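You operate a simulated robot arm through the tools that you are given. There is no shell and no other tool.

You run a simulated robot arm. Do the job below in one go: nothing can be reset, and whatever is moved stays where it is left.

JOB
Top up the seamer's oil cup to its mark.
Fine: from the oil jug; put the jug back and shut the cup's lid; the power stays off. Set down upright: oil jug.

The check looks at the end state, three seconds after you hand in, the way a careful person would. Anything else that was tipped, shoved, dropped, spilled or broken makes it a failure. Lids that push on must go on centred and level and be pressed home; caps that screw on are set level and turned clockwise until they are tight.

ROBOT AND FRAMES
A 6-joint arm with a two-finger gripper, fixed in place. Base frame: the origin is at the foot of the arm, x ahead of it, y to its left, z up; the work surface is at about z = 78. Units: cm, rad, N and s.
Its first joint turns from -2.897 to 2.897 rad. Payload 3.43 kg.
The TCP is the grasp point between the finger pads, 2 cm short of the fingertips. In the tool frame z runs along the fingers and y along their closing line. The gripper opens to 19 cm. The gripper's body begins 24.8 cm behind the TCP.
Orientation is that of the tool frame in the base frame, as [roll, pitch, yaw] about the fixed x, y, z axes, in that order (R = Rz(yaw) Ry(pitch) Rx(roll)). With the fingers straight down and closing along the base's y, the tool's x points along the base's -x, its y along +y and its z along -z.

CONTROLS
- The arm moves only by the tool move_arm. Its argument "series" is a list of rows, each a list of 3 entries, a list of its own where there are three numbers: the turn, a rotation vector about the tool's x, y, z in units of 45 degrees (1.0 is 45 degrees), then the shift along the tool's x, y, z in units of 250 mm (1.0 is 250 mm), then the gripper command, from -1 (fully open) to 1 (shut), values between in proportion. In form: [[[wx, wy, wz], [x, y, z], fingers], ...]. A call has 1 to 20 rows; each row is the pose to reach, as a shift and turn from the pose commanded when the call began, along the tool's axes at that moment. A call with a number of a shift or a turn outside -1 to 1 is refused whole. A row lasts 0.2 s, in which the tool goes at most 5 cm and 0.15 rad; a call with a longer step from one row to the next is refused whole, and so is a gripper value outside its range. A pose out of reach is approached as far as the arm can. The call stops where the force on the tool passes 40 N (or 10 N more than at its start, if that is more) or the arm is blocked; 0.2 s more then pass. Each finger travels about 4.5 cm/s and halts on what it meets, pressing with about 27 N; the grip force reading is that of the motor and also rises with nothing between the fingers. The clock runs only during rows and for 0.2 s after the last one: add rows that repeat a pose to give the fingers time. It gives the time, the measured TCP pose, the force on the tool (base axes), the opening and the grip force at its end, in the units of the frame above (readings bear some noise), with the torque about the TCP (base axes, N m) and any sound that the robot's microphone picked up.
- Cameras (640 x 400 px; columns grow to the right, rows downward): "scene" is fixed at [6.37, -65.46, 137.3]; the picture's right is [0.45, -0.90, 0.00], its down [-0.35, -0.18, -0.92] and it looks along [0.82, 0.41, -0.40] (base axes); focal length 362 px, centre (320, 200). "wrist" rides on the gripper at [7, -0.8, -28.8] in the tool frame; the picture's right is [0.12, 0.99, 0.00], its down [-0.96, 0.12, -0.25] and it looks along [-0.25, 0.03, 0.97] (tool axes); focal length 261 px, centre (320, 200). There is no depth. A picture from a camera that has moved, and an enlarged one, comes with that camera's place and axes in the base frame and with its lens. The place of the scene camera against the robot may be out by one fixed shift of up to 1.8 cm in any direction.
- get_image(camera): a new picture of that camera. The clock stands still meanwhile.
- raise_lower(by): slides the trunk up (or, below 0, down) by that many cm; the arm rides with it, the base frame stays. It gives what a move gives, with no picture.
- enlarge(camera, box): a new picture of the part [left, top, right, bottom] of that camera's present view, enlarged. The clock stands still meanwhile.
- sign_off(): hands the job in; it is judged then, once.

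Places have to be worked out from the pictures, the camera data and where the tool is seen. Open the gripper and draw the arm clear of the work before you hand the job in, unless the task says otherwise.

The tools are called after ">>>" as name(argument=value, ...) on one line, values as JSON. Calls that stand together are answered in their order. move_arm: Moves the arm, as the interface text tells. Its arguments: {"type":"object","properties":{"series":{"type":"array","items":{"type":"array"}}},"required":["series"]} The other tools are called the same way: raise_lower (by) slides the trunk up or down; get_image (camera) takes a picture; enlarge (camera, box) takes an enlarged picture of a part of a camera's view; sign_off () hands the job in.

At the start:

```text
clock: 0.0
tool_pos: [71.4, 8.97, 121.21]
tcp_rot: [-3.141, -0.001, -3.141]
ft_force: [0.6, -0.2, -0.6]
moment: [0.01, -0.03, 0.0]
width: 18.99
grip_force: 0.1
trunk travel left (down, up): [-17.5, 6.5]
```

scene: 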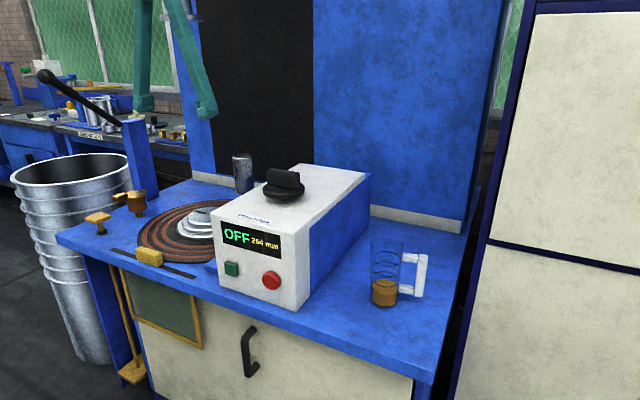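
wrist: 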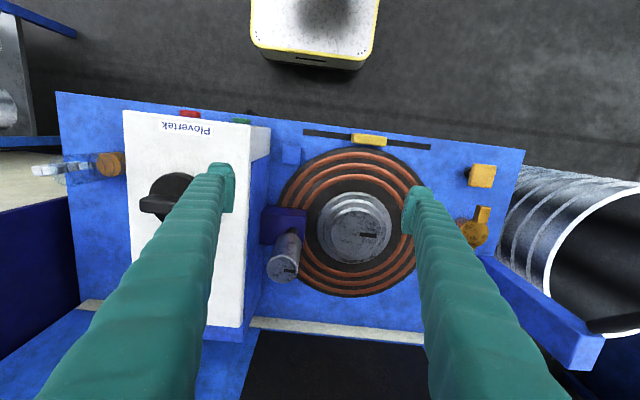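

The jug (clear with a white handle and amber oil) stands right of the seamer's control box; I need to find the oil cup. I'll enlarge several parts of both views.

>>> enlarge(camera="scene", box=[60, 140, 260, 290])

>>> enlarge(camera="scene", box=[340, 220, 460, 320])

>>> enlarge(camera="wrist", box=[240, 110, 540, 300])

>>> enlarge(camera="wrist", box=[20, 90, 260, 240])

>>> enlarge(camera="scene", box=[80, 170, 170, 240])

```text
2.67 times, centred on (160, 215) of scene
camera zoom: at [6.37, -65.46, 137.3], right [0.45, -0.9, 0.0], down [-0.35, -0.18, -0.92], along [0.82, 0.41, -0.4], focal length 966 px, centre (747, 160)
```

zoom: 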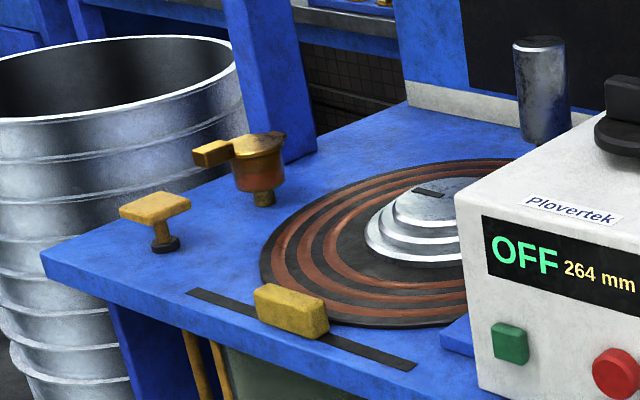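

```text
4.00 times, centred on (400, 270) of scene
camera zoom: at [6.37, -65.46, 137.3], right [0.45, -0.9, 0.0], down [-0.35, -0.18, -0.92], along [0.82, 0.41, -0.4], focal length 1448 px, centre (0, -80)
```

zoom: 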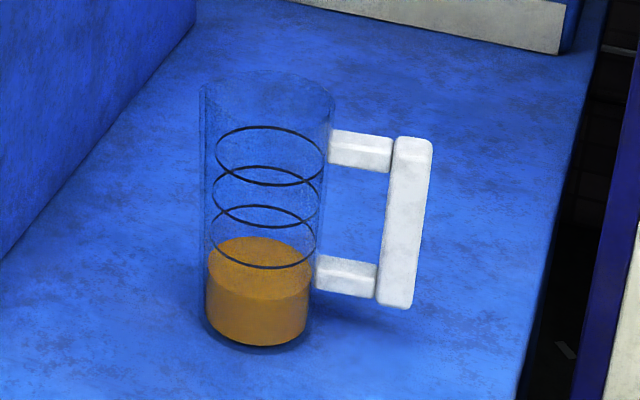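

```text
2.11 times, centred on (390, 205) of wrist
camera zoom: at [64.47, 8.05, 149.96], right [-0.12, 0.99, 0.0], down [0.96, 0.12, 0.25], along [0.25, 0.03, -0.97], focal length 549 px, centre (173, 190)
```

zoom: 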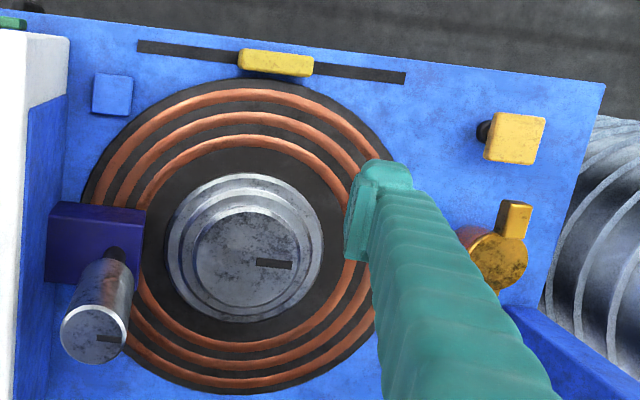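

```text
2.67 times, centred on (140, 165) of wrist
camera zoom: at [64.47, 8.05, 149.96], right [-0.12, 0.99, 0.0], down [0.96, 0.12, 0.25], along [0.25, 0.03, -0.97], focal length 695 px, centre (800, 293)
```

zoom: 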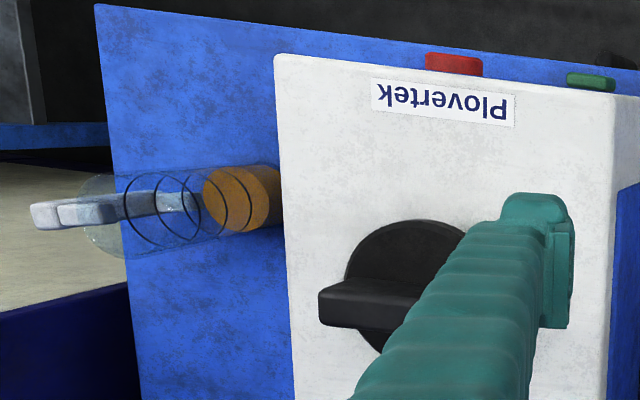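

```text
5.71 times, centred on (125, 205) of scene
camera zoom: at [6.37, -65.46, 137.3], right [0.45, -0.9, 0.0], down [-0.35, -0.18, -0.92], along [0.82, 0.41, -0.4], focal length 2069 px, centre (1434, 171)
```

zoom: 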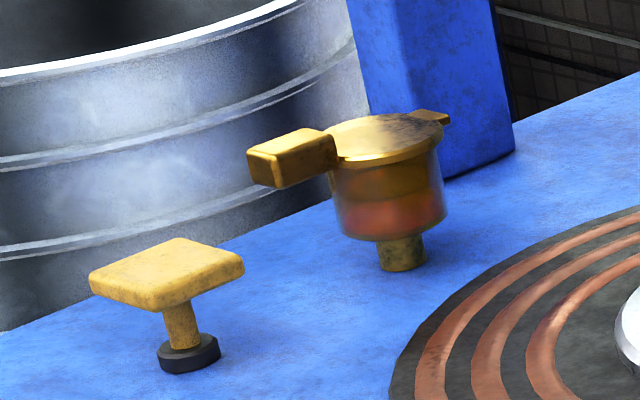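

I'll zoom in tighter on the cup and the jug to see the mark and the tab, hinge and handle.

>>> enlarge(camera="scene", box=[108, 180, 156, 220])

>>> enlarge(camera="wrist", box=[430, 150, 550, 260])

>>> enlarge(camera="scene", box=[360, 230, 440, 310])

>>> enlarge(camera="scene", box=[0, 0, 320, 200])

```text
10.00 times, centred on (132, 200) of scene
camera zoom: at [6.37, -65.46, 137.3], right [0.45, -0.9, 0.0], down [-0.35, -0.18, -0.92], along [0.82, 0.41, -0.4], focal length 3621 px, centre (2200, 200)
```

zoom: 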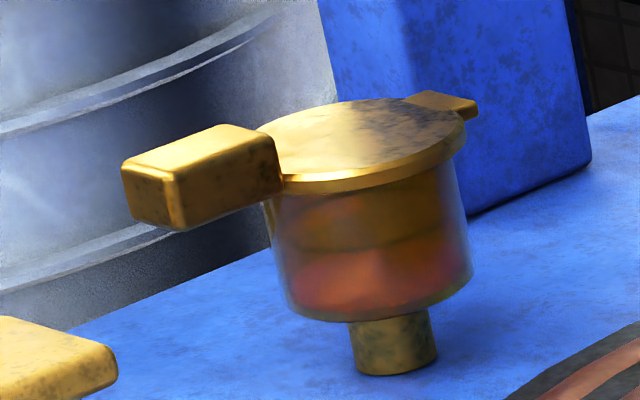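

```text
3.64 times, centred on (490, 205) of wrist
camera zoom: at [64.47, 8.05, 149.96], right [-0.12, 0.99, 0.0], down [0.96, 0.12, 0.25], along [0.25, 0.03, -0.97], focal length 948 px, centre (-298, 182)
```

zoom: 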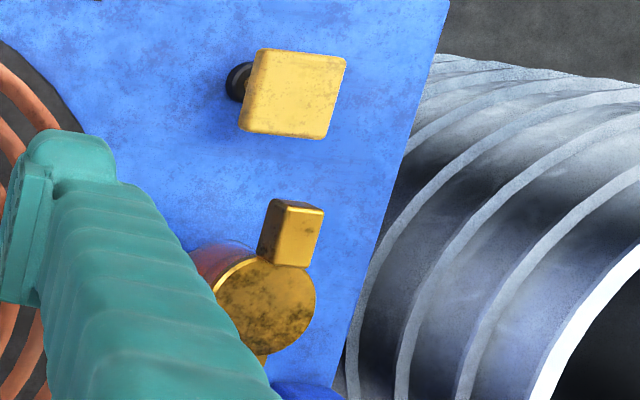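

```text
5.00 times, centred on (400, 270) of scene
camera zoom: at [6.37, -65.46, 137.3], right [0.45, -0.9, 0.0], down [-0.35, -0.18, -0.92], along [0.82, 0.41, -0.4], focal length 1810 px, centre (-80, -150)
```

zoom: 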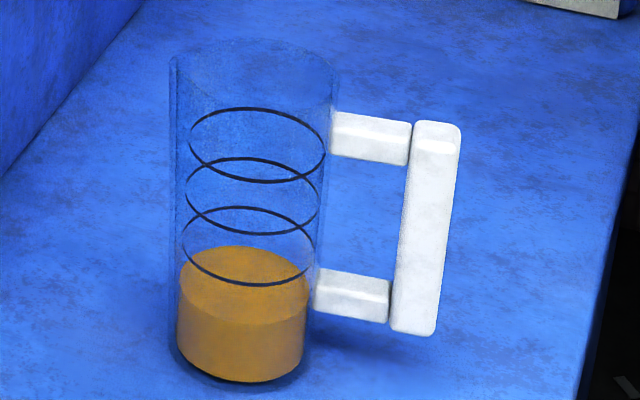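

```text
2.00 times, centred on (160, 100) of scene
camera zoom: at [6.37, -65.46, 137.3], right [0.45, -0.9, 0.0], down [-0.35, -0.18, -0.92], along [0.82, 0.41, -0.4], focal length 724 px, centre (640, 400)
```

zoom: 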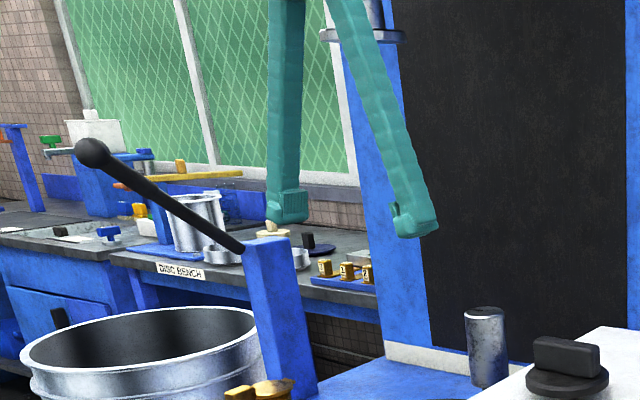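

There is a tall lever near the cup that I need to avoid, so I look at it closer in both views before moving.

>>> enlarge(camera="wrist", box=[520, 240, 640, 400])

>>> enlarge(camera="scene", box=[20, 60, 180, 210])

```text
2.50 times, centred on (580, 320) of wrist
camera zoom: at [64.47, 8.05, 149.96], right [-0.12, 0.99, 0.0], down [0.96, 0.12, 0.25], along [0.25, 0.03, -0.97], focal length 652 px, centre (-330, -100)
```

zoom: 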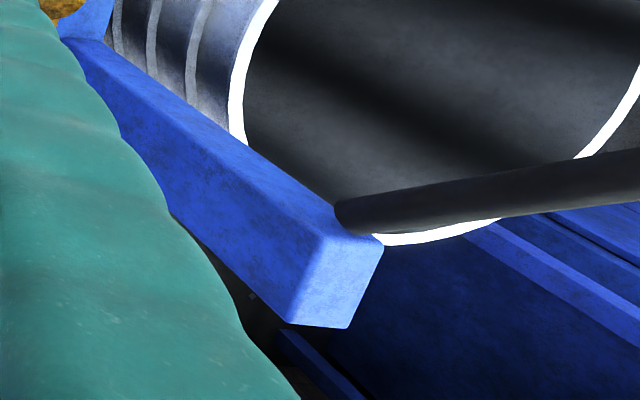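

```text
2.67 times, centred on (100, 135) of scene
camera zoom: at [6.37, -65.46, 137.3], right [0.45, -0.9, 0.0], down [-0.35, -0.18, -0.92], along [0.82, 0.41, -0.4], focal length 966 px, centre (907, 373)
```

zoom: 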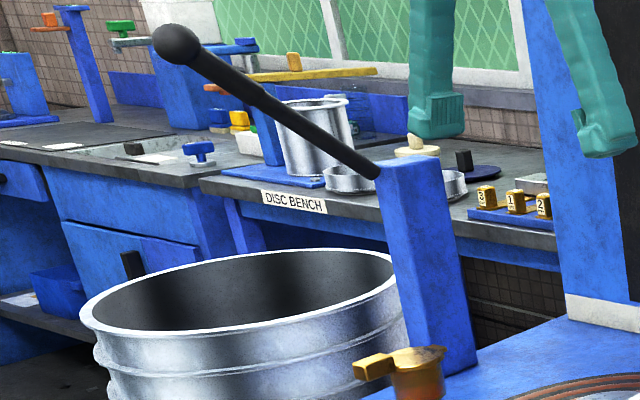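

The lever rises from its post (~(98,62,109)) away toward +y, so the front of the cup is clear. From the two views I place the cup at ~(85,50.5), lid top z≈87, tab pointing toward −x, and a T-knob at (70,50). I'll move over and tilt the tool 45° to look at the cup with the wrist camera.

>>> move_arm(series=[[[0, -0.125, 0], [0.017, 0.125, 0], -1], [[0, -0.25, 0], [0.034, 0.25, 0], -1], [[0, -0.375, 0], [0.051, 0.375, 0], -1], [[0, -0.5, 0], [0.068, 0.5, 0], -1], [[0, -0.625, 0], [0.085, 0.625, 0], -1], [[0, -0.75, 0], [0.102, 0.75, 0], -1], [[0, -0.875, 0], [0.119, 0.875, 0], -1], [[0, -1, 0], [0.136, 1, 0], -1], [[0, -1, 0], [0.136, 1, 0], -1]])

```text
clock: 2.0
tool_pos: [68.11, 33.95, 121.23]
tcp_rot: [-3.141, 0.788, 3.141]
ft_force: [-0.1, -0.2, -0.1]
moment: [0.04, 0.01, 0.01]
width: 19.01
grip_force: 0.0
trunk travel left (down, up): [-17.5, 6.5]
```

The tilt worked as expected. Now I go to about (65, 51, 104) in front of the cup for a picture.

>>> move_arm(series=[[[0, 0, 0], [0.094, 0.113, 0.066], -1], [[0, 0, 0], [0.189, 0.227, 0.132], -1], [[0, 0, 0], [0.283, 0.34, 0.198], -1], [[0, 0, 0], [0.377, 0.453, 0.264], -1], [[0, 0, 0], [0.472, 0.567, 0.33], -1], [[0, 0, 0], [0.566, 0.68, 0.396], -1], [[0, 0, 0], [0.566, 0.68, 0.396], -1]])

>>> get_image(camera="wrist")

>>> get_image(camera="scene")

```text
clock: 3.6
tool_pos: [64.98, 51.02, 104.36]
tcp_rot: [-3.141, 0.786, 3.14]
ft_force: [0.1, -0.2, -0.5]
moment: [0.0, -0.01, 0.03]
width: 19.01
grip_force: 0.0
trunk travel left (down, up): [-17.5, 6.5]
```

```text
taken
camera wrist: at [39.72, 50.21, 119.66], right [-0.08, 0.99, -0.08], down [0.51, 0.12, 0.86], along [0.86, 0.03, -0.51], focal length 261 px, centre (320, 200)
```

wrist: 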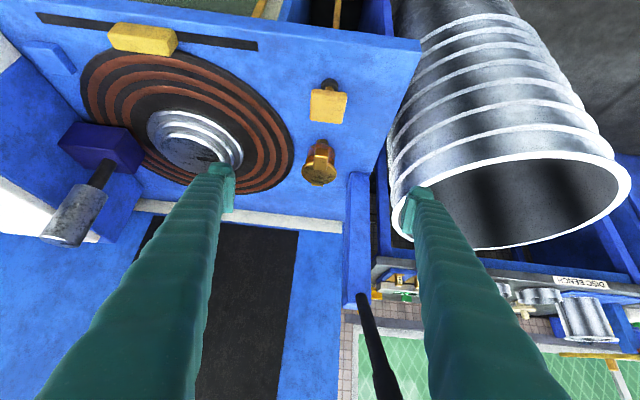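

```text
taken
```

scene: 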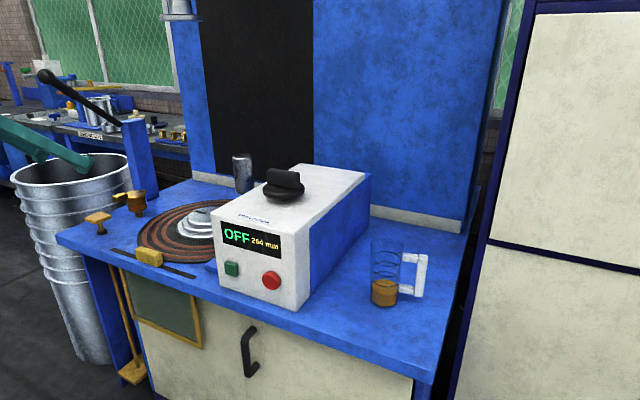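

The picture is upside down in this pose. I zoom in on the cup.

>>> enlarge(camera="wrist", box=[285, 125, 355, 195])

>>> enlarge(camera="wrist", box=[260, 60, 420, 260])

```text
5.71 times, centred on (320, 160) of wrist
camera zoom: at [39.72, 50.21, 119.66], right [-0.08, 0.99, -0.08], down [0.51, 0.12, 0.86], along [0.86, 0.03, -0.51], focal length 1489 px, centre (320, 429)
```

zoom: 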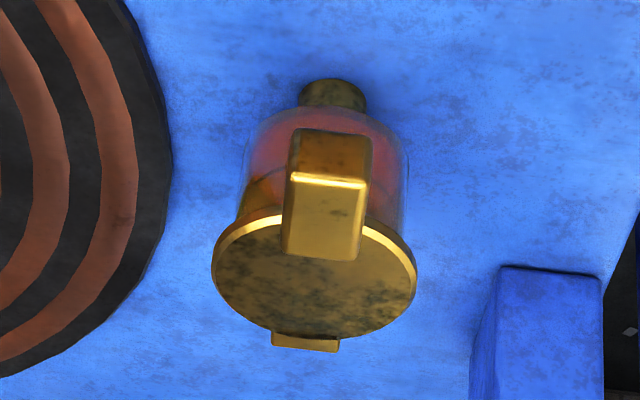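

```text
2.00 times, centred on (340, 160) of wrist
camera zoom: at [39.72, 50.21, 119.66], right [-0.08, 0.99, -0.08], down [0.51, 0.12, 0.86], along [0.86, 0.03, -0.51], focal length 521 px, centre (280, 280)
```

zoom: 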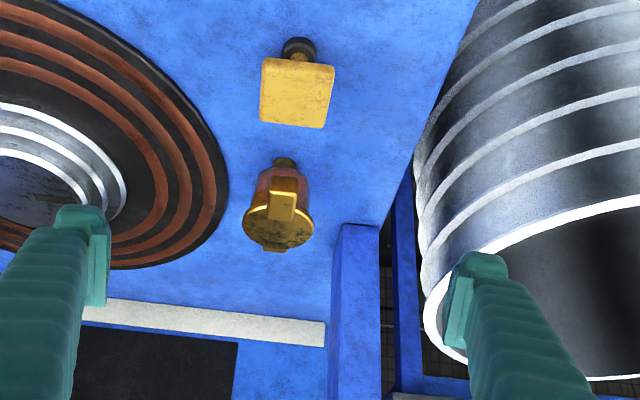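

From this view I place the tab at x≈78–82, y≈51, z≈85.3–87.5, the hinge at x≈88.7, y≈51, and the lid at radius ≈3.8, z≈86.8. I'll flatten the tool to 20° below horizontal and drop slightly to see the glass side-on.

>>> move_arm(series=[[[0, -0.139, 0], [0.056, 0, 0.056], -1], [[0, -0.278, 0], [0.113, 0, 0.113], -1], [[0, -0.417, 0], [0.17, 0, 0.17], -1], [[0, -0.556, 0], [0.226, 0, 0.226], -1], [[0, -0.556, 0], [0.226, 0, 0.226], -1]])

>>> enlarge(camera="wrist", box=[280, 120, 360, 200])

>>> get_image(camera="wrist")

```text
clock: 4.8
tool_pos: [65.03, 51.13, 96.21]
tcp_rot: [-3.14, 1.224, -3.138]
ft_force: [0.4, -0.1, 0.6]
moment: [0.04, -0.01, 0.01]
width: 19.02
grip_force: 0.0
trunk travel left (down, up): [-17.5, 6.5]
```

```text
5.00 times, centred on (320, 160) of wrist
camera zoom: at [35.62, 50.2, 99.47], right [-0.04, 0.99, -0.11], down [0.1, 0.12, 0.99], along [0.99, 0.03, -0.1], focal length 1303 px, centre (320, 400)
```

zoom: 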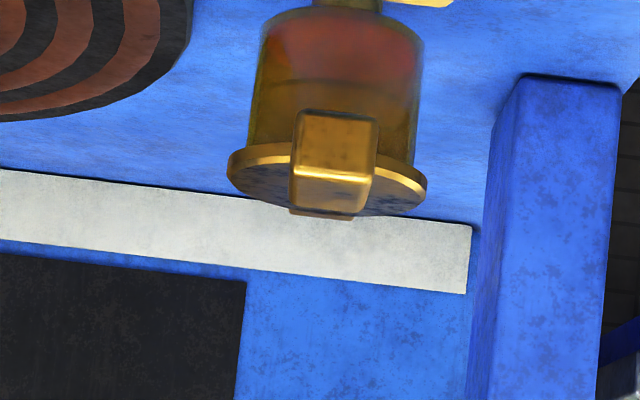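

```text
taken
camera wrist: at [35.62, 50.2, 99.47], right [-0.04, 0.99, -0.11], down [0.1, 0.12, 0.99], along [0.99, 0.03, -0.1], focal length 261 px, centre (320, 200)
```

wrist: 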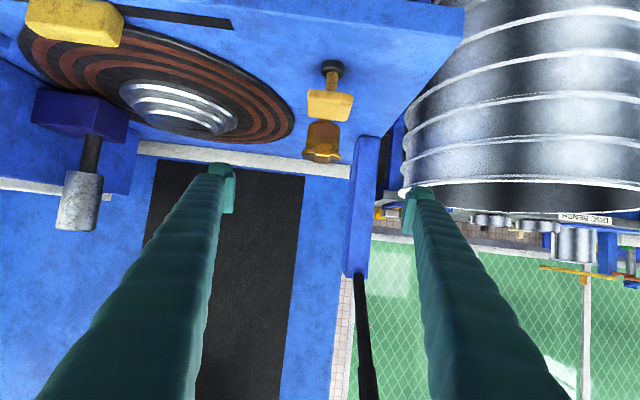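

I zoom in more to make out the current oil level and the mark.

>>> enlarge(camera="wrist", box=[302, 116, 346, 168])

>>> enlarge(camera="scene", box=[124, 186, 150, 216])

```text
7.69 times, centred on (324, 142) of wrist
camera zoom: at [35.62, 50.2, 99.47], right [-0.04, 0.99, -0.11], down [0.1, 0.12, 0.99], along [0.99, 0.03, -0.1], focal length 2005 px, centre (289, 646)
```

zoom: 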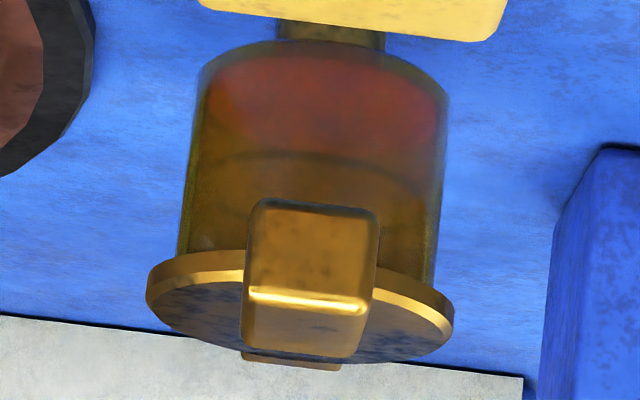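

```text
13.33 times, centred on (137, 201) of scene
camera zoom: at [6.37, -65.46, 137.3], right [0.45, -0.9, 0.0], down [-0.35, -0.18, -0.92], along [0.82, 0.41, -0.4], focal length 4828 px, centre (2760, 187)
```

zoom: 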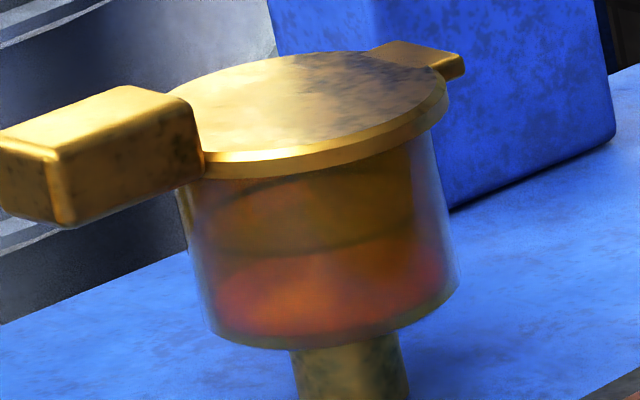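

A ring shows faintly in the glass; I'll get a better look once it's open. The combined views put the tab end at x≈77.2, z 86–88, y≈51.05, with the hinge at about x≈88.7, z≈86.7. I'll take a pre-grasp pose with the tool 30° below horizontal and the fingers partly closed.

>>> move_arm(series=[[[0, 0.056, 0], [0.03, -0.001, 0.069], 0.37], [[0, 0.111, 0], [0.06, -0.002, 0.138], 0.37], [[0, 0.167, 0], [0.09, -0.003, 0.207], 0.37], [[0, 0.222, 0], [0.121, -0.003, 0.276], 0.37], [[0, 0.222, 0], [0.121, -0.003, 0.276], 0.37], [[0, 0.222, 0], [0.121, -0.003, 0.276], 0.37], [[0, 0.222, 0], [0.121, -0.003, 0.276], 0.37], [[0, 0.222, 0], [0.121, -0.003, 0.276], 0.37], [[0, 0.222, 0], [0.121, -0.003, 0.276], 0.37]])

>>> get_image(camera="wrist")

>>> get_image(camera="scene")

```text
clock: 6.8
tool_pos: [70.49, 50.7, 90.97]
tcp_rot: [3.141, 1.047, -3.141]
ft_force: [-0.5, -0.4, -0.7]
moment: [-0.04, 0.04, 0.0]
width: 5.98
grip_force: 0.1
trunk travel left (down, up): [-17.5, 6.5]
```

```text
taken
camera wrist: at [42.08, 49.93, 99.28], right [-0.06, 0.99, -0.1], down [0.27, 0.12, 0.96], along [0.96, 0.03, -0.27], focal length 261 px, centre (320, 200)
```

wrist: 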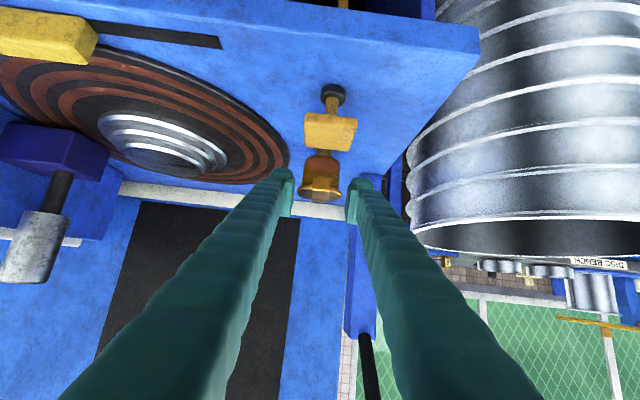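

```text
taken
```

scene: 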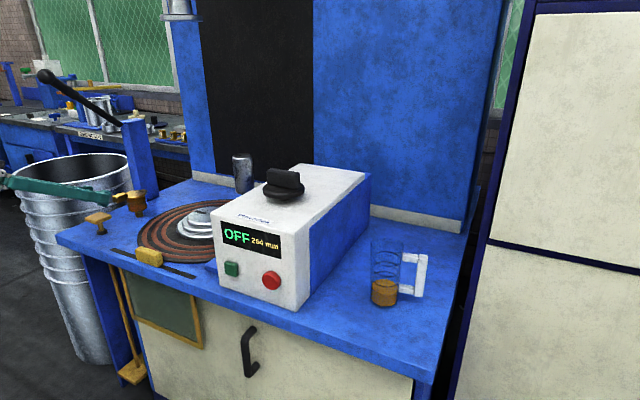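

I check the finger position against the tab in both zoomed views before going in.

>>> enlarge(camera="scene", box=[90, 170, 160, 230])

>>> enlarge(camera="wrist", box=[265, 90, 385, 230])

```text
6.67 times, centred on (125, 200) of scene
camera zoom: at [6.37, -65.46, 137.3], right [0.45, -0.9, 0.0], down [-0.35, -0.18, -0.92], along [0.82, 0.41, -0.4], focal length 2414 px, centre (1620, 200)
```

zoom: 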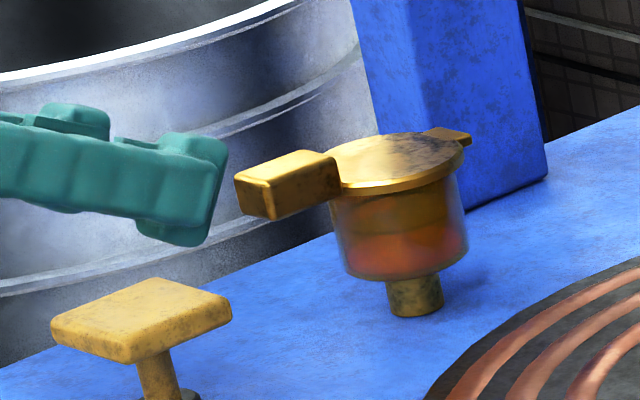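

```text
2.86 times, centred on (325, 160) of wrist
camera zoom: at [42.08, 49.93, 99.28], right [-0.06, 0.99, -0.1], down [0.27, 0.12, 0.96], along [0.96, 0.03, -0.27], focal length 745 px, centre (306, 314)
```

zoom: 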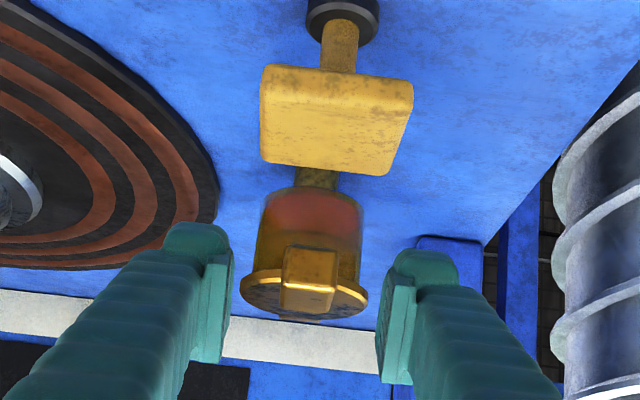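

The fingers straddle the tab line and sit at tab height. I move forward 8 cm along the tool axis so the pads are either side of the tab.

>>> move_arm(series=[[[0, 0, 0], [0, 0.003, 0.08], 0.37], [[0, 0, 0], [0, 0.004, 0.16], 0.37], [[0, 0, 0], [0, 0.005, 0.24], 0.37], [[0, 0, 0], [0, 0.006, 0.32], 0.37], [[0, 0, 0], [0, 0.006, 0.32], 0.37]])

>>> enlarge(camera="scene", box=[90, 170, 160, 230])

>>> enlarge(camera="wrist", box=[265, 90, 385, 230])

```text
clock: 8.0
tool_pos: [77.46, 50.95, 86.88]
tcp_rot: [-3.141, 1.046, -3.139]
ft_force: [-0.7, -0.5, -0.4]
moment: [-0.02, 0.05, -0.02]
width: 6.0
grip_force: 0.0
trunk travel left (down, up): [-17.5, 6.5]
```

```text
6.67 times, centred on (125, 200) of scene
camera zoom: at [6.37, -65.46, 137.3], right [0.45, -0.9, 0.0], down [-0.35, -0.18, -0.92], along [0.82, 0.41, -0.4], focal length 2414 px, centre (1620, 200)
```

zoom: 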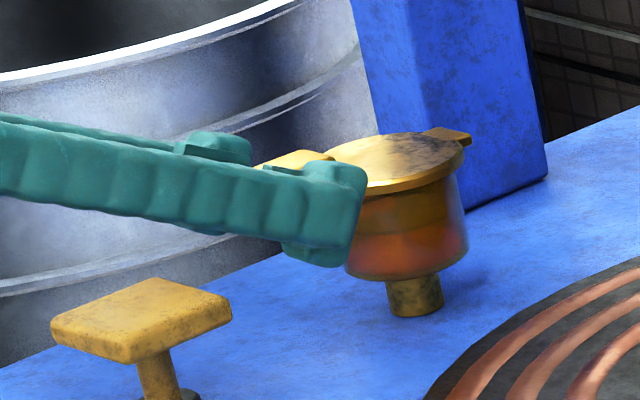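

```text
2.86 times, centred on (325, 160) of wrist
camera zoom: at [49.08, 50.08, 95.23], right [-0.06, 0.99, -0.1], down [0.27, 0.12, 0.96], along [0.96, 0.03, -0.27], focal length 745 px, centre (306, 314)
```

zoom: 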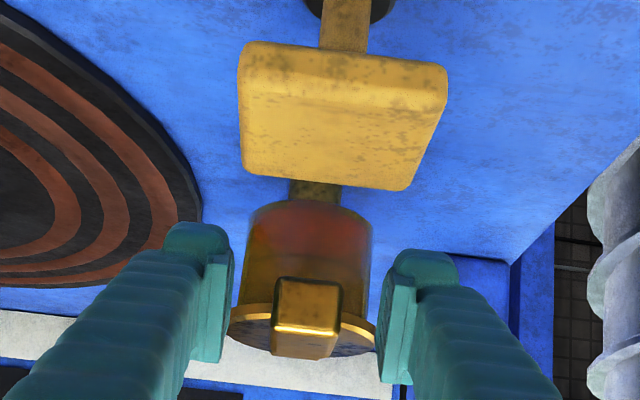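

Well centred; I close the fingers on the tab.

>>> move_arm(series=[[[0, 0, 0], [0, 0, 0], 1], [[0, 0, 0], [0, 0, 0], 1], [[0, 0, 0], [0, 0, 0], 1], [[0, 0, 0], [0, 0, 0], 1], [[0, 0, 0], [0, 0, 0], 1], [[0, 0, 0], [0, 0, 0], 1]])

>>> enlarge(camera="wrist", box=[265, 90, 385, 230])

>>> enlarge(camera="scene", box=[90, 170, 160, 230])

```text
clock: 9.4
tool_pos: [77.39, 51.1, 86.95]
tcp_rot: [3.141, 1.045, -3.14]
ft_force: [5.4, 8.3, 1.3]
moment: [0.06, -0.14, 0.04]
width: 2.68
grip_force: 44.9
trunk travel left (down, up): [-17.5, 6.5]
```

```text
2.86 times, centred on (325, 160) of wrist
camera zoom: at [49.08, 50.13, 95.23], right [-0.06, 0.99, -0.1], down [0.27, 0.12, 0.96], along [0.96, 0.03, -0.27], focal length 745 px, centre (306, 314)
```

zoom: 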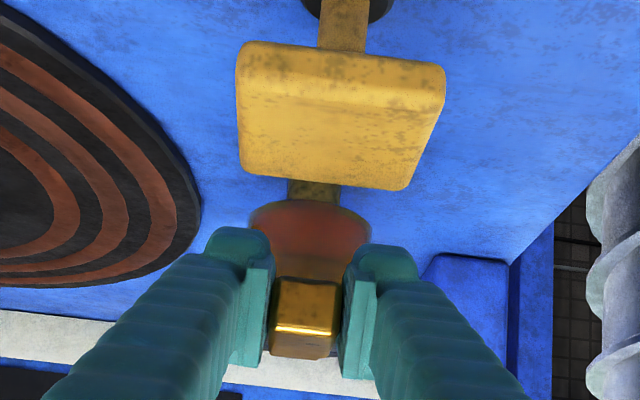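

```text
6.67 times, centred on (125, 200) of scene
camera zoom: at [6.37, -65.46, 137.3], right [0.45, -0.9, 0.0], down [-0.35, -0.18, -0.92], along [0.82, 0.41, -0.4], focal length 2414 px, centre (1620, 200)
```

zoom: 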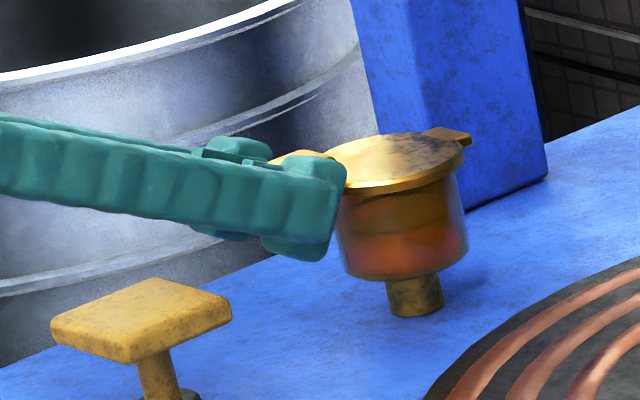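

The tab is gripped (2.68 cm wide). I now lift it along an arc around the hinge, first 20°, turning the tool with the lid.

>>> move_arm(series=[[[0, 0.055, 0], [-0.0177, 0.002, -0.009], 1], [[0, 0.111, 0], [-0.0354, 0.003, -0.0174], 1], [[0, 0.167, 0], [-0.054, 0.003, -0.025], 1], [[0, 0.222, 0], [-0.0721, 0.003, -0.0317], 1], [[0, 0.278, 0], [-0.091, 0.003, -0.0375], 1], [[0, 0.333, 0], [-0.11, 0.003, -0.0427], 1], [[0, 0.389, 0], [-0.129, 0.003, -0.0467], 1], [[0, 0.444, 0], [-0.1487, 0.003, -0.0503], 1], [[0, 0.444, 0], [-0.1487, 0.003, -0.0503], 1]])

>>> enlarge(camera="scene", box=[90, 160, 170, 230])

```text
clock: 11.4
tool_pos: [78.38, 50.98, 90.63]
tcp_rot: [-3.141, 0.698, 3.141]
ft_force: [21.6, 2.2, -10.3]
moment: [-0.01, -0.08, 0.01]
width: 2.68
grip_force: 45.1
trunk travel left (down, up): [-17.5, 6.5]
```

```text
5.71 times, centred on (130, 195) of scene
camera zoom: at [6.37, -65.46, 137.3], right [0.45, -0.9, 0.0], down [-0.35, -0.18, -0.92], along [0.82, 0.41, -0.4], focal length 2069 px, centre (1406, 229)
```

zoom: 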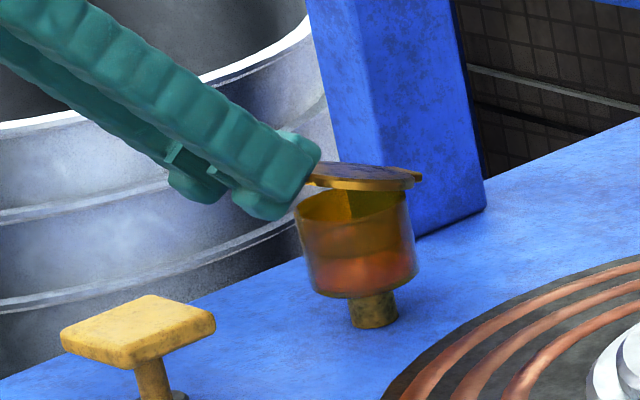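

The lid is opening; the ~22 N pull toward the hinge suggests the hinge pin sits a bit lower than assumed (z≈85.9). I correct the arc and continue to about 60°.

>>> move_arm(series=[[[0, 0.06, 0], [-0.02, 0, 0.002], 1], [[0, 0.12, 0], [-0.043, 0, -0.002], 1], [[0, 0.175, 0], [-0.061, 0, -0.008], 1], [[0, 0.231, 0], [-0.08, 0, -0.0138], 1], [[0, 0.286, 0], [-0.099, 0, -0.018], 1], [[0, 0.342, 0], [-0.1184, 0, -0.0223], 1], [[0, 0.396, 0], [-0.138, 0, -0.025], 1], [[0, 0.45, 0], [-0.1578, 0, -0.0274], 1], [[0, 0.45, 0], [-0.177, 0, -0.0283], 1], [[0, 0.45, 0], [-0.1968, 0, -0.0291], 1], [[0, 0.45, 0], [-0.2361, 0, -0.0274], 1], [[0, 0.45, 0], [-0.2749, 0, -0.022], 1], [[0, 0.45, 0], [-0.2749, 0, -0.022], 1]])

>>> enlarge(camera="scene", box=[90, 150, 180, 230])

```text
clock: 13.0
tool_pos: [80.21, 51.03, 93.61]
tcp_rot: [-3.141, 0.396, -3.14]
ft_force: [-18.2, -5.8, 14.6]
moment: [-0.07, -0.03, 0.0]
width: 2.69
grip_force: 45.1
trunk travel left (down, up): [-17.5, 6.5]
stopped in row 8: the force on the tool passed its limit at 40 N (the readings are from after the stop); the commanded pose is now the measured one
```

```text
5.00 times, centred on (135, 190) of scene
camera zoom: at [6.37, -65.46, 137.3], right [0.45, -0.9, 0.0], down [-0.35, -0.18, -0.92], along [0.82, 0.41, -0.4], focal length 1810 px, centre (1245, 250)
```

zoom: 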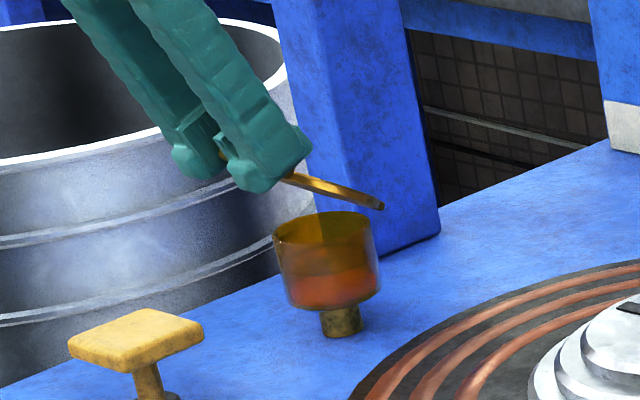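

The force flipped to compression (tool slightly too close to the hinge). Fitting the three measured points gives the hinge at about (88.7, 86.1); I back off radially and continue with small steps, orientation held.

>>> move_arm(series=[[[0, 0, 0], [0.0037, 0.001, -0.0067], 1], [[0, 0, 0], [-0.0105, 0.001, -0.013], 1], [[0, 0, 0], [-0.0248, 0.001, -0.0191], 1], [[0, 0, 0], [-0.038, 0.001, -0.024], 1], [[0, 0, 0], [-0.0514, 0.001, -0.0284], 1]])

```text
clock: 14.2
tool_pos: [81.09, 51.05, 94.6]
tcp_rot: [3.141, 0.393, 3.14]
ft_force: [-13.1, -5.4, -3.7]
moment: [-0.05, 1.4, -0.04]
width: 2.65
grip_force: 44.4
trunk travel left (down, up): [-17.5, 6.5]
```

Moderate load with a 1.4 N·m pivot torque; the tab is starting to turn in the pads. I continue 10° more.

>>> move_arm(series=[[[0, 0, 0], [-0.017, 0.001, -0.005], 1], [[0, 0, 0], [-0.0341, 0.001, -0.009], 1], [[0, 0, 0], [-0.0515, 0.001, -0.0125], 1], [[0, 0, 0], [-0.0688, 0.001, -0.015], 1]])

>>> enlarge(camera="scene", box=[90, 150, 180, 230])

```text
clock: 15.2
tool_pos: [82.63, 51.02, 95.58]
tcp_rot: [3.141, 0.393, 3.141]
ft_force: [-13.8, -7.9, -2.8]
moment: [-0.09, 1.38, 0.0]
width: 2.67
grip_force: 45.0
trunk travel left (down, up): [-17.5, 6.5]
```

```text
5.00 times, centred on (135, 190) of scene
camera zoom: at [6.37, -65.46, 137.3], right [0.45, -0.9, 0.0], down [-0.35, -0.18, -0.92], along [0.82, 0.41, -0.4], focal length 1810 px, centre (1245, 250)
```

zoom: 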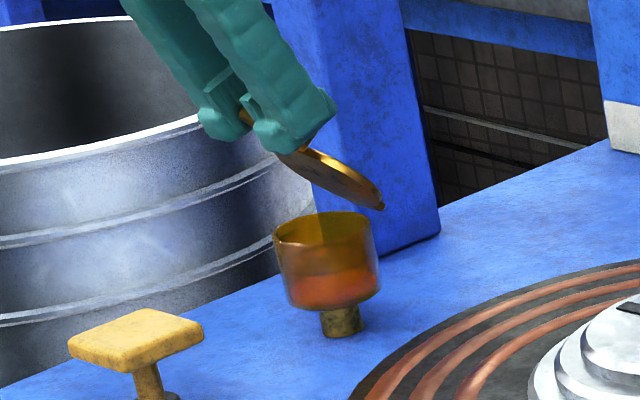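

The tab pivots cleanly in the pads and the lid turns about its hinge block. I continue toward 85°.

>>> move_arm(series=[[[0, 0, 0], [-0.0175, 0.001, -0.002], 1], [[0, 0, 0], [-0.0351, 0.001, -0.0031], 1], [[0, 0, 0], [-0.0528, 0.001, -0.0032], 1], [[0, 0, 0], [-0.0704, 0.001, -0.003], 1], [[0, 0, 0], [-0.088, 0.001, -0.0017], 1], [[0, 0, 0], [-0.1055, 0.001, 0], 1], [[0, 0, 0], [-0.123, 0.001, 0.003], 1], [[0, 0, 0], [-0.1402, 0.001, 0.0061], 1], [[0, 0, 0], [-0.1572, 0.001, 0.0105], 1], [[0, 0, 0], [-0.1743, 0.001, 0.0153], 1]])

>>> enlarge(camera="scene", box=[90, 150, 180, 230])

```text
clock: 17.4
tool_pos: [86.87, 51.07, 97.09]
tcp_rot: [3.141, 0.395, -3.141]
ft_force: [-12.3, -6.6, 5.2]
moment: [-0.05, 1.2, -0.02]
width: 2.7
grip_force: 45.1
trunk travel left (down, up): [-17.5, 6.5]
```

```text
5.00 times, centred on (135, 190) of scene
camera zoom: at [6.37, -65.46, 137.3], right [0.45, -0.9, 0.0], down [-0.35, -0.18, -0.92], along [0.82, 0.41, -0.4], focal length 1810 px, centre (1245, 250)
```

zoom: 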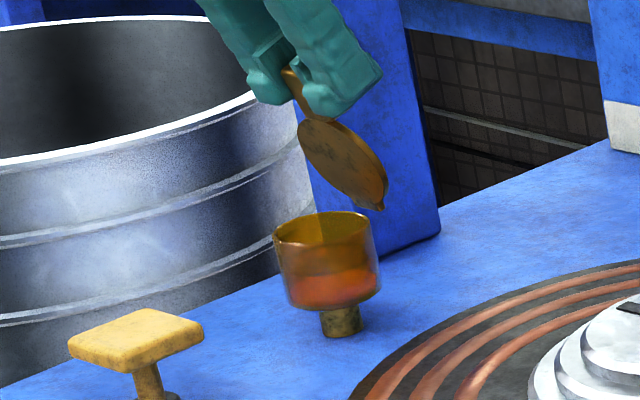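

Nearly vertical. I carry on past vertical to ~105° and watch for the end stop.

>>> move_arm(series=[[[0, 0, 0], [-0.0166, 0.001, 0.006], 1], [[0, 0, 0], [-0.0331, 0.001, 0.0121], 1], [[0, 0, 0], [-0.049, 0.001, 0.0193], 1], [[0, 0, 0], [-0.065, 0.001, 0.027], 1], [[0, 0, 0], [-0.0803, 0.001, 0.0357], 1], [[0, 0, 0], [-0.0956, 0.001, 0.0446], 1], [[0, 0, 0], [-0.11, 0.001, 0.0546], 1], [[0, 0, 0], [-0.1244, 0.001, 0.0648], 1]])

>>> enlarge(camera="scene", box=[90, 150, 180, 230])

```text
clock: 19.2
tool_pos: [90.46, 51.06, 96.76]
tcp_rot: [-3.141, 0.395, 3.139]
ft_force: [-8.5, -9.1, 17.3]
moment: [-0.13, 1.14, 0.01]
width: 2.69
grip_force: 44.5
trunk travel left (down, up): [-17.5, 6.5]
```

```text
5.00 times, centred on (135, 190) of scene
camera zoom: at [6.37, -65.46, 137.3], right [0.45, -0.9, 0.0], down [-0.35, -0.18, -0.92], along [0.82, 0.41, -0.4], focal length 1810 px, centre (1245, 250)
```

zoom: 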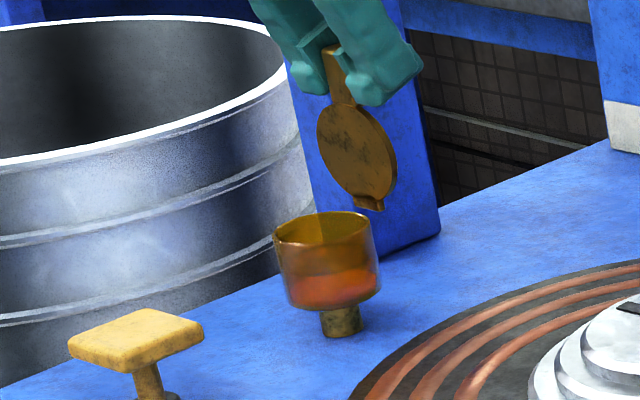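

The lid looks close to vertical; I keep going in small steps past vertical, easing outward slightly because of the 17 N upward push.

>>> move_arm(series=[[[0, 0, 0], [-0.0135, 0.001, 0.007], 1], [[0, 0, 0], [-0.0269, 0.001, 0.0184], 1], [[0, 0, 0], [-0.0398, 0.001, 0.031], 1], [[0, 0, 0], [-0.0526, 0.001, 0.044], 1], [[0, 0, 0], [-0.0643, 0.001, 0.0579], 1], [[0, 0, 0], [-0.0759, 0.001, 0.0719], 1]])

>>> enlarge(camera="scene", box=[90, 150, 180, 230])

>>> get_image(camera="wrist")

```text
clock: 20.6
tool_pos: [92.82, 50.97, 95.84]
tcp_rot: [3.141, 0.394, 3.139]
ft_force: [-4.3, -10.4, 17.0]
moment: [-0.15, 1.0, 0.02]
width: 2.67
grip_force: 44.9
trunk travel left (down, up): [-17.5, 6.5]
```

```text
5.00 times, centred on (135, 190) of scene
camera zoom: at [6.37, -65.46, 137.3], right [0.45, -0.9, 0.0], down [-0.35, -0.18, -0.92], along [0.82, 0.41, -0.4], focal length 1810 px, centre (1245, 250)
```

zoom: 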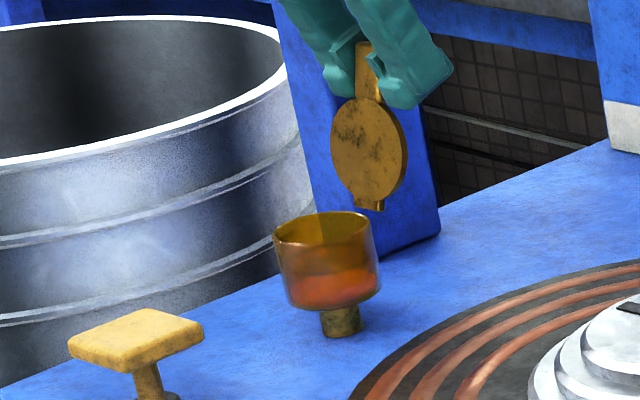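

```text
taken
camera wrist: at [75.41, 50.16, 119.64], right [-0.11, 0.99, -0.05], down [0.79, 0.11, 0.6], along [0.6, 0.03, -0.8], focal length 261 px, centre (320, 200)
```

wrist: 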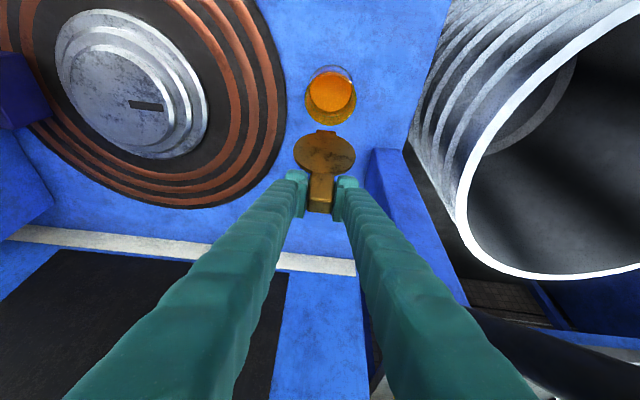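

The lid is past vertical (about 105–110°). I release it gently and see whether it stays.

>>> move_arm(series=[[[0, 0, 0], [0, 0, 0], 0.6], [[0, 0, 0], [0, 0, 0], 0.45], [[0, 0, 0], [0, 0, 0], 0.37], [[0, 0, 0], [0, 0, 0], 0.37], [[0, 0, 0], [0, 0, 0], 0.37]])

>>> enlarge(camera="scene", box=[90, 150, 180, 230])

>>> get_image(camera="wrist")

```text
clock: 21.8
tool_pos: [92.92, 51.15, 95.66]
tcp_rot: [-3.141, 0.393, -3.141]
ft_force: [0.0, -0.5, -0.3]
moment: [0.03, 0.03, 0.02]
width: 5.98
grip_force: 0.0
trunk travel left (down, up): [-17.5, 6.5]
```

```text
5.00 times, centred on (135, 190) of scene
camera zoom: at [6.37, -65.46, 137.3], right [0.45, -0.9, 0.0], down [-0.35, -0.18, -0.92], along [0.82, 0.41, -0.4], focal length 1810 px, centre (1245, 250)
```

zoom: 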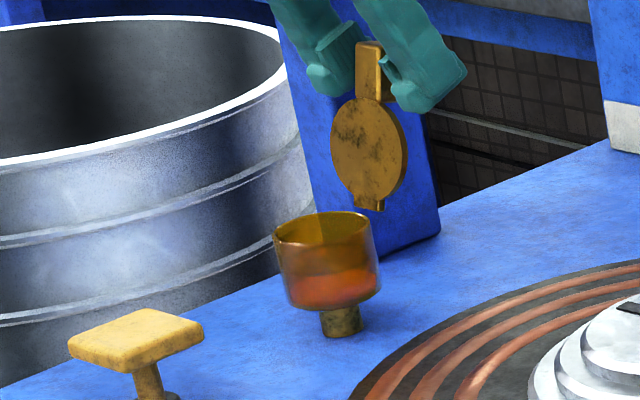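

```text
taken
camera wrist: at [75.4, 50.3, 119.53], right [-0.11, 0.99, -0.05], down [0.79, 0.12, 0.6], along [0.6, 0.03, -0.8], focal length 261 px, centre (320, 200)
```

wrist: 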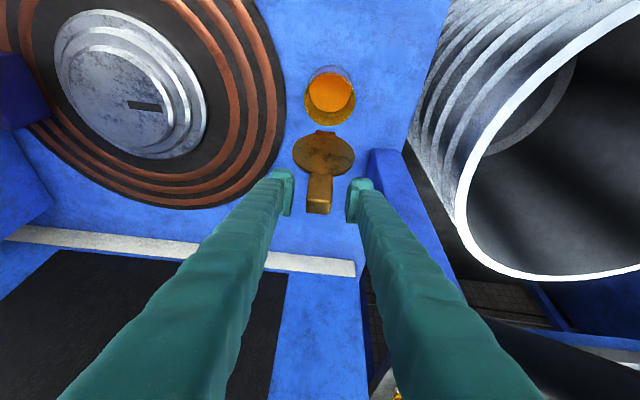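

The lid stays open by itself. Now I look into the cup with the wrist camera and the scene camera for the oil level and the mark.

>>> enlarge(camera="wrist", box=[295, 55, 365, 135])

>>> enlarge(camera="scene", box=[122, 188, 150, 220])

```text
5.00 times, centred on (330, 95) of wrist
camera zoom: at [75.4, 50.3, 119.53], right [-0.11, 0.99, -0.05], down [0.79, 0.12, 0.6], along [0.6, 0.03, -0.8], focal length 1303 px, centre (270, 725)
```

zoom: 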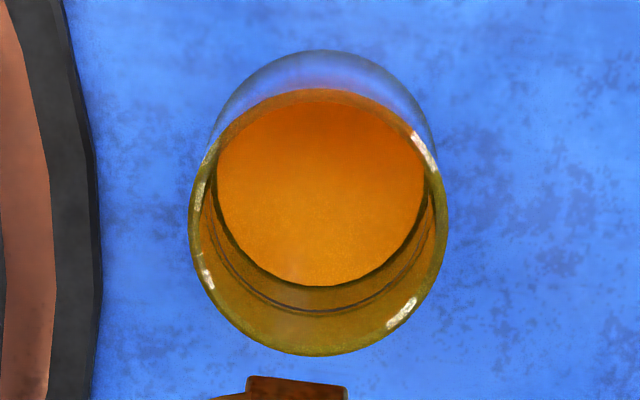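

```text
12.50 times, centred on (136, 204) of scene
camera zoom: at [6.37, -65.46, 137.3], right [0.45, -0.9, 0.0], down [-0.35, -0.18, -0.92], along [0.82, 0.41, -0.4], focal length 4526 px, centre (2620, 150)
```

zoom: 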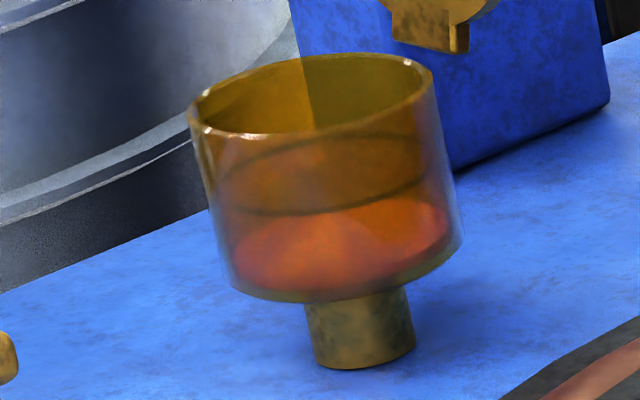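

Now it is clear: the mark is the dark ring at z≈84, the oil surface is at z≈81.8 (rim ≈86.3, cup axis ≈(84.8, 51.0), inner radius ≈3 cm), so about 2 cm of oil is missing. I withdraw straight back along the fingers, clear of the lid tab.

>>> move_arm(series=[[[0, 0, 0], [0, 0, -0.06], 0.37], [[0, 0, 0], [0, 0, -0.16], 0.37], [[0, 0, 0], [0, 0, -0.28], 0.37], [[0, 0, 0], [0, 0, -0.42], 0.37], [[0, 0, 0], [0, 0, -0.58], 0.37], [[0, 0, 0], [0, 0, -0.72], 0.37], [[0, 0, 0], [0, 0, -0.72], 0.37]])

>>> get_image(camera="scene")

```text
clock: 23.4
tool_pos: [85.72, 51.02, 112.35]
tcp_rot: [3.14, 0.393, -3.14]
ft_force: [-0.6, 0.1, 0.7]
moment: [0.02, -0.04, -0.01]
width: 6.0
grip_force: 0.1
trunk travel left (down, up): [-17.5, 6.5]
```

```text
taken
```

scene: 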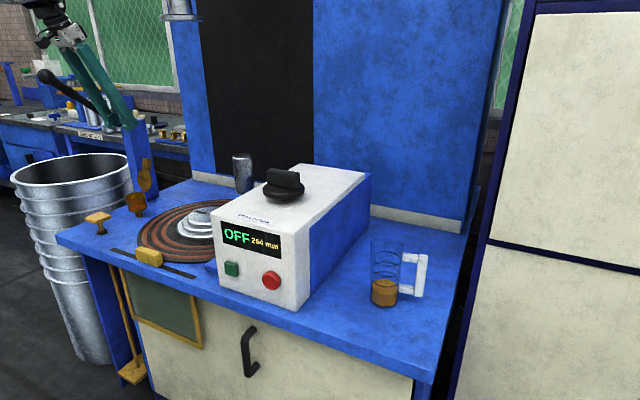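

The lid stays up. I withdraw toward the base and begin the traverse to the jug, in front of and above the control box.

>>> move_arm(series=[[[0, -0.071, 0], [0.083, -0.097, -0.053], 0.37], [[0, -0.143, 0], [0.166, -0.194, -0.106], 0.37], [[0, -0.214, 0], [0.249, -0.291, -0.159], 0.37], [[0, -0.286, 0], [0.333, -0.389, -0.212], 0.37], [[0, -0.357, 0], [0.416, -0.486, -0.265], 0.37], [[0, -0.429, 0], [0.499, -0.583, -0.318], 0.37], [[0, -0.5, 0], [0.582, -0.68, -0.371], 0.37]])

>>> move_arm(series=[[[0, 0, 0], [0.035, -0.125, -0.035], 0.37], [[0, 0, 0], [0.071, -0.25, -0.071], 0.37], [[0, 0, 0], [0.106, -0.375, -0.106], 0.37], [[0, 0, 0], [0.142, -0.5, -0.142], 0.37], [[0, 0, 0], [0.177, -0.625, -0.177], 0.37], [[0, 0, 0], [0.212, -0.75, -0.212], 0.37], [[0, 0, 0], [0.248, -0.875, -0.248], 0.37], [[0, 0, 0], [0.283, -1, -0.283], 0.37]])

>>> move_arm(series=[[[0, 0, 0], [0, -0.15, 0], 0.37], [[0, 0, 0], [0, -0.32, 0], 0.37], [[0, 0, 0], [0, -0.49, 0], 0.37], [[0, 0, 0], [0, -0.66, 0], 0.37], [[0, 0, 0], [0, -0.83, 0], 0.37], [[0, 0, 0], [0, -1, 0], 0.37]])

```text
clock: 25.0
tool_pos: [68.81, 33.98, 115.32]
tcp_rot: [-3.139, 0.784, -3.14]
ft_force: [1.5, 0.6, -1.1]
moment: [-0.11, 0.04, -0.14]
width: 6.0
grip_force: 0.0
trunk travel left (down, up): [-17.5, 6.5]
```

```text
clock: 26.8
tool_pos: [58.97, 9.1, 115.45]
tcp_rot: [3.141, 0.786, 3.14]
ft_force: [0.3, -0.5, -0.1]
moment: [-0.04, 0.06, -0.02]
width: 5.97
grip_force: 0.1
trunk travel left (down, up): [-17.5, 6.5]
```

```text
clock: 28.4
tool_pos: [60.35, -10.24, 115.44]
tcp_rot: [-3.14, 0.787, -3.034]
ft_force: [-0.5, 0.1, -0.5]
moment: [-0.03, -0.02, 0.02]
width: 5.97
grip_force: 0.0
trunk travel left (down, up): [-17.5, 6.5]
stopped in row 6: the arm was blocked; the commanded pose is now the measured one
```

The arm got blocked with no tool force — perhaps a joint limit or a link touching something. I look before doing anything else.

>>> get_image(camera="scene")

>>> get_image(camera="wrist")

```text
taken
```

scene: 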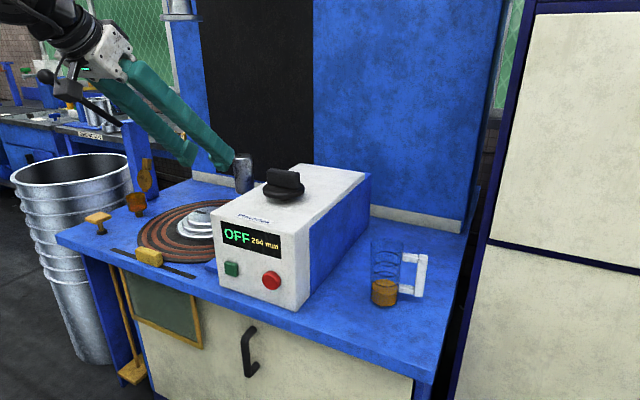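

```text
taken
camera wrist: at [35.3, -13.81, 130.74], right [-0.19, 0.98, -0.09], down [0.49, 0.17, 0.86], along [0.85, 0.12, -0.51], focal length 261 px, centre (320, 200)
```

wrist: 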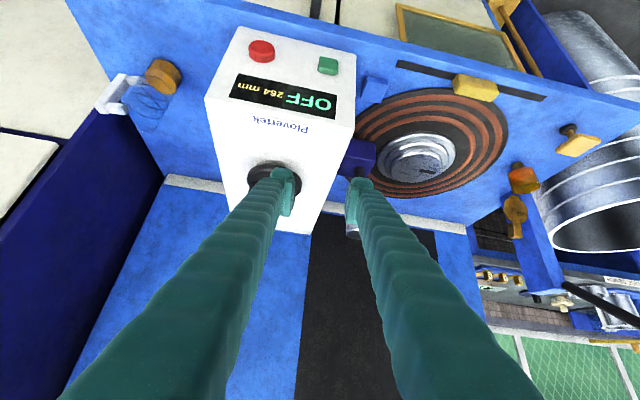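

The fingers are free of everything, so this is a wrist singularity (tool aligned with the forearm). I steepen the tool toward pointing down before crossing.

>>> move_arm(series=[[[0, 0.133, 0], [0, 0, 0], 0.37], [[0, 0.267, 0], [0, 0, 0], 0.37], [[0, 0.4, 0], [0, 0, 0], 0.37], [[0, 0.533, 0], [0, 0, 0], 0.37], [[0, 0.667, 0], [0, 0, 0], 0.37], [[0, 0.8, 0], [0, 0, 0], 0.37], [[0, 0.9, 0], [0, 0, 0], 0.37], [[0, 0.9, 0], [0, 0, 0], 0.37]])

```text
clock: 30.2
tool_pos: [60.41, -10.37, 115.3]
tcp_rot: [-3.14, 0.077, -3.036]
ft_force: [0.3, -0.8, 0.3]
moment: [0.04, 0.05, 0.01]
width: 5.95
grip_force: 0.1
trunk travel left (down, up): [-17.5, 6.5]
```

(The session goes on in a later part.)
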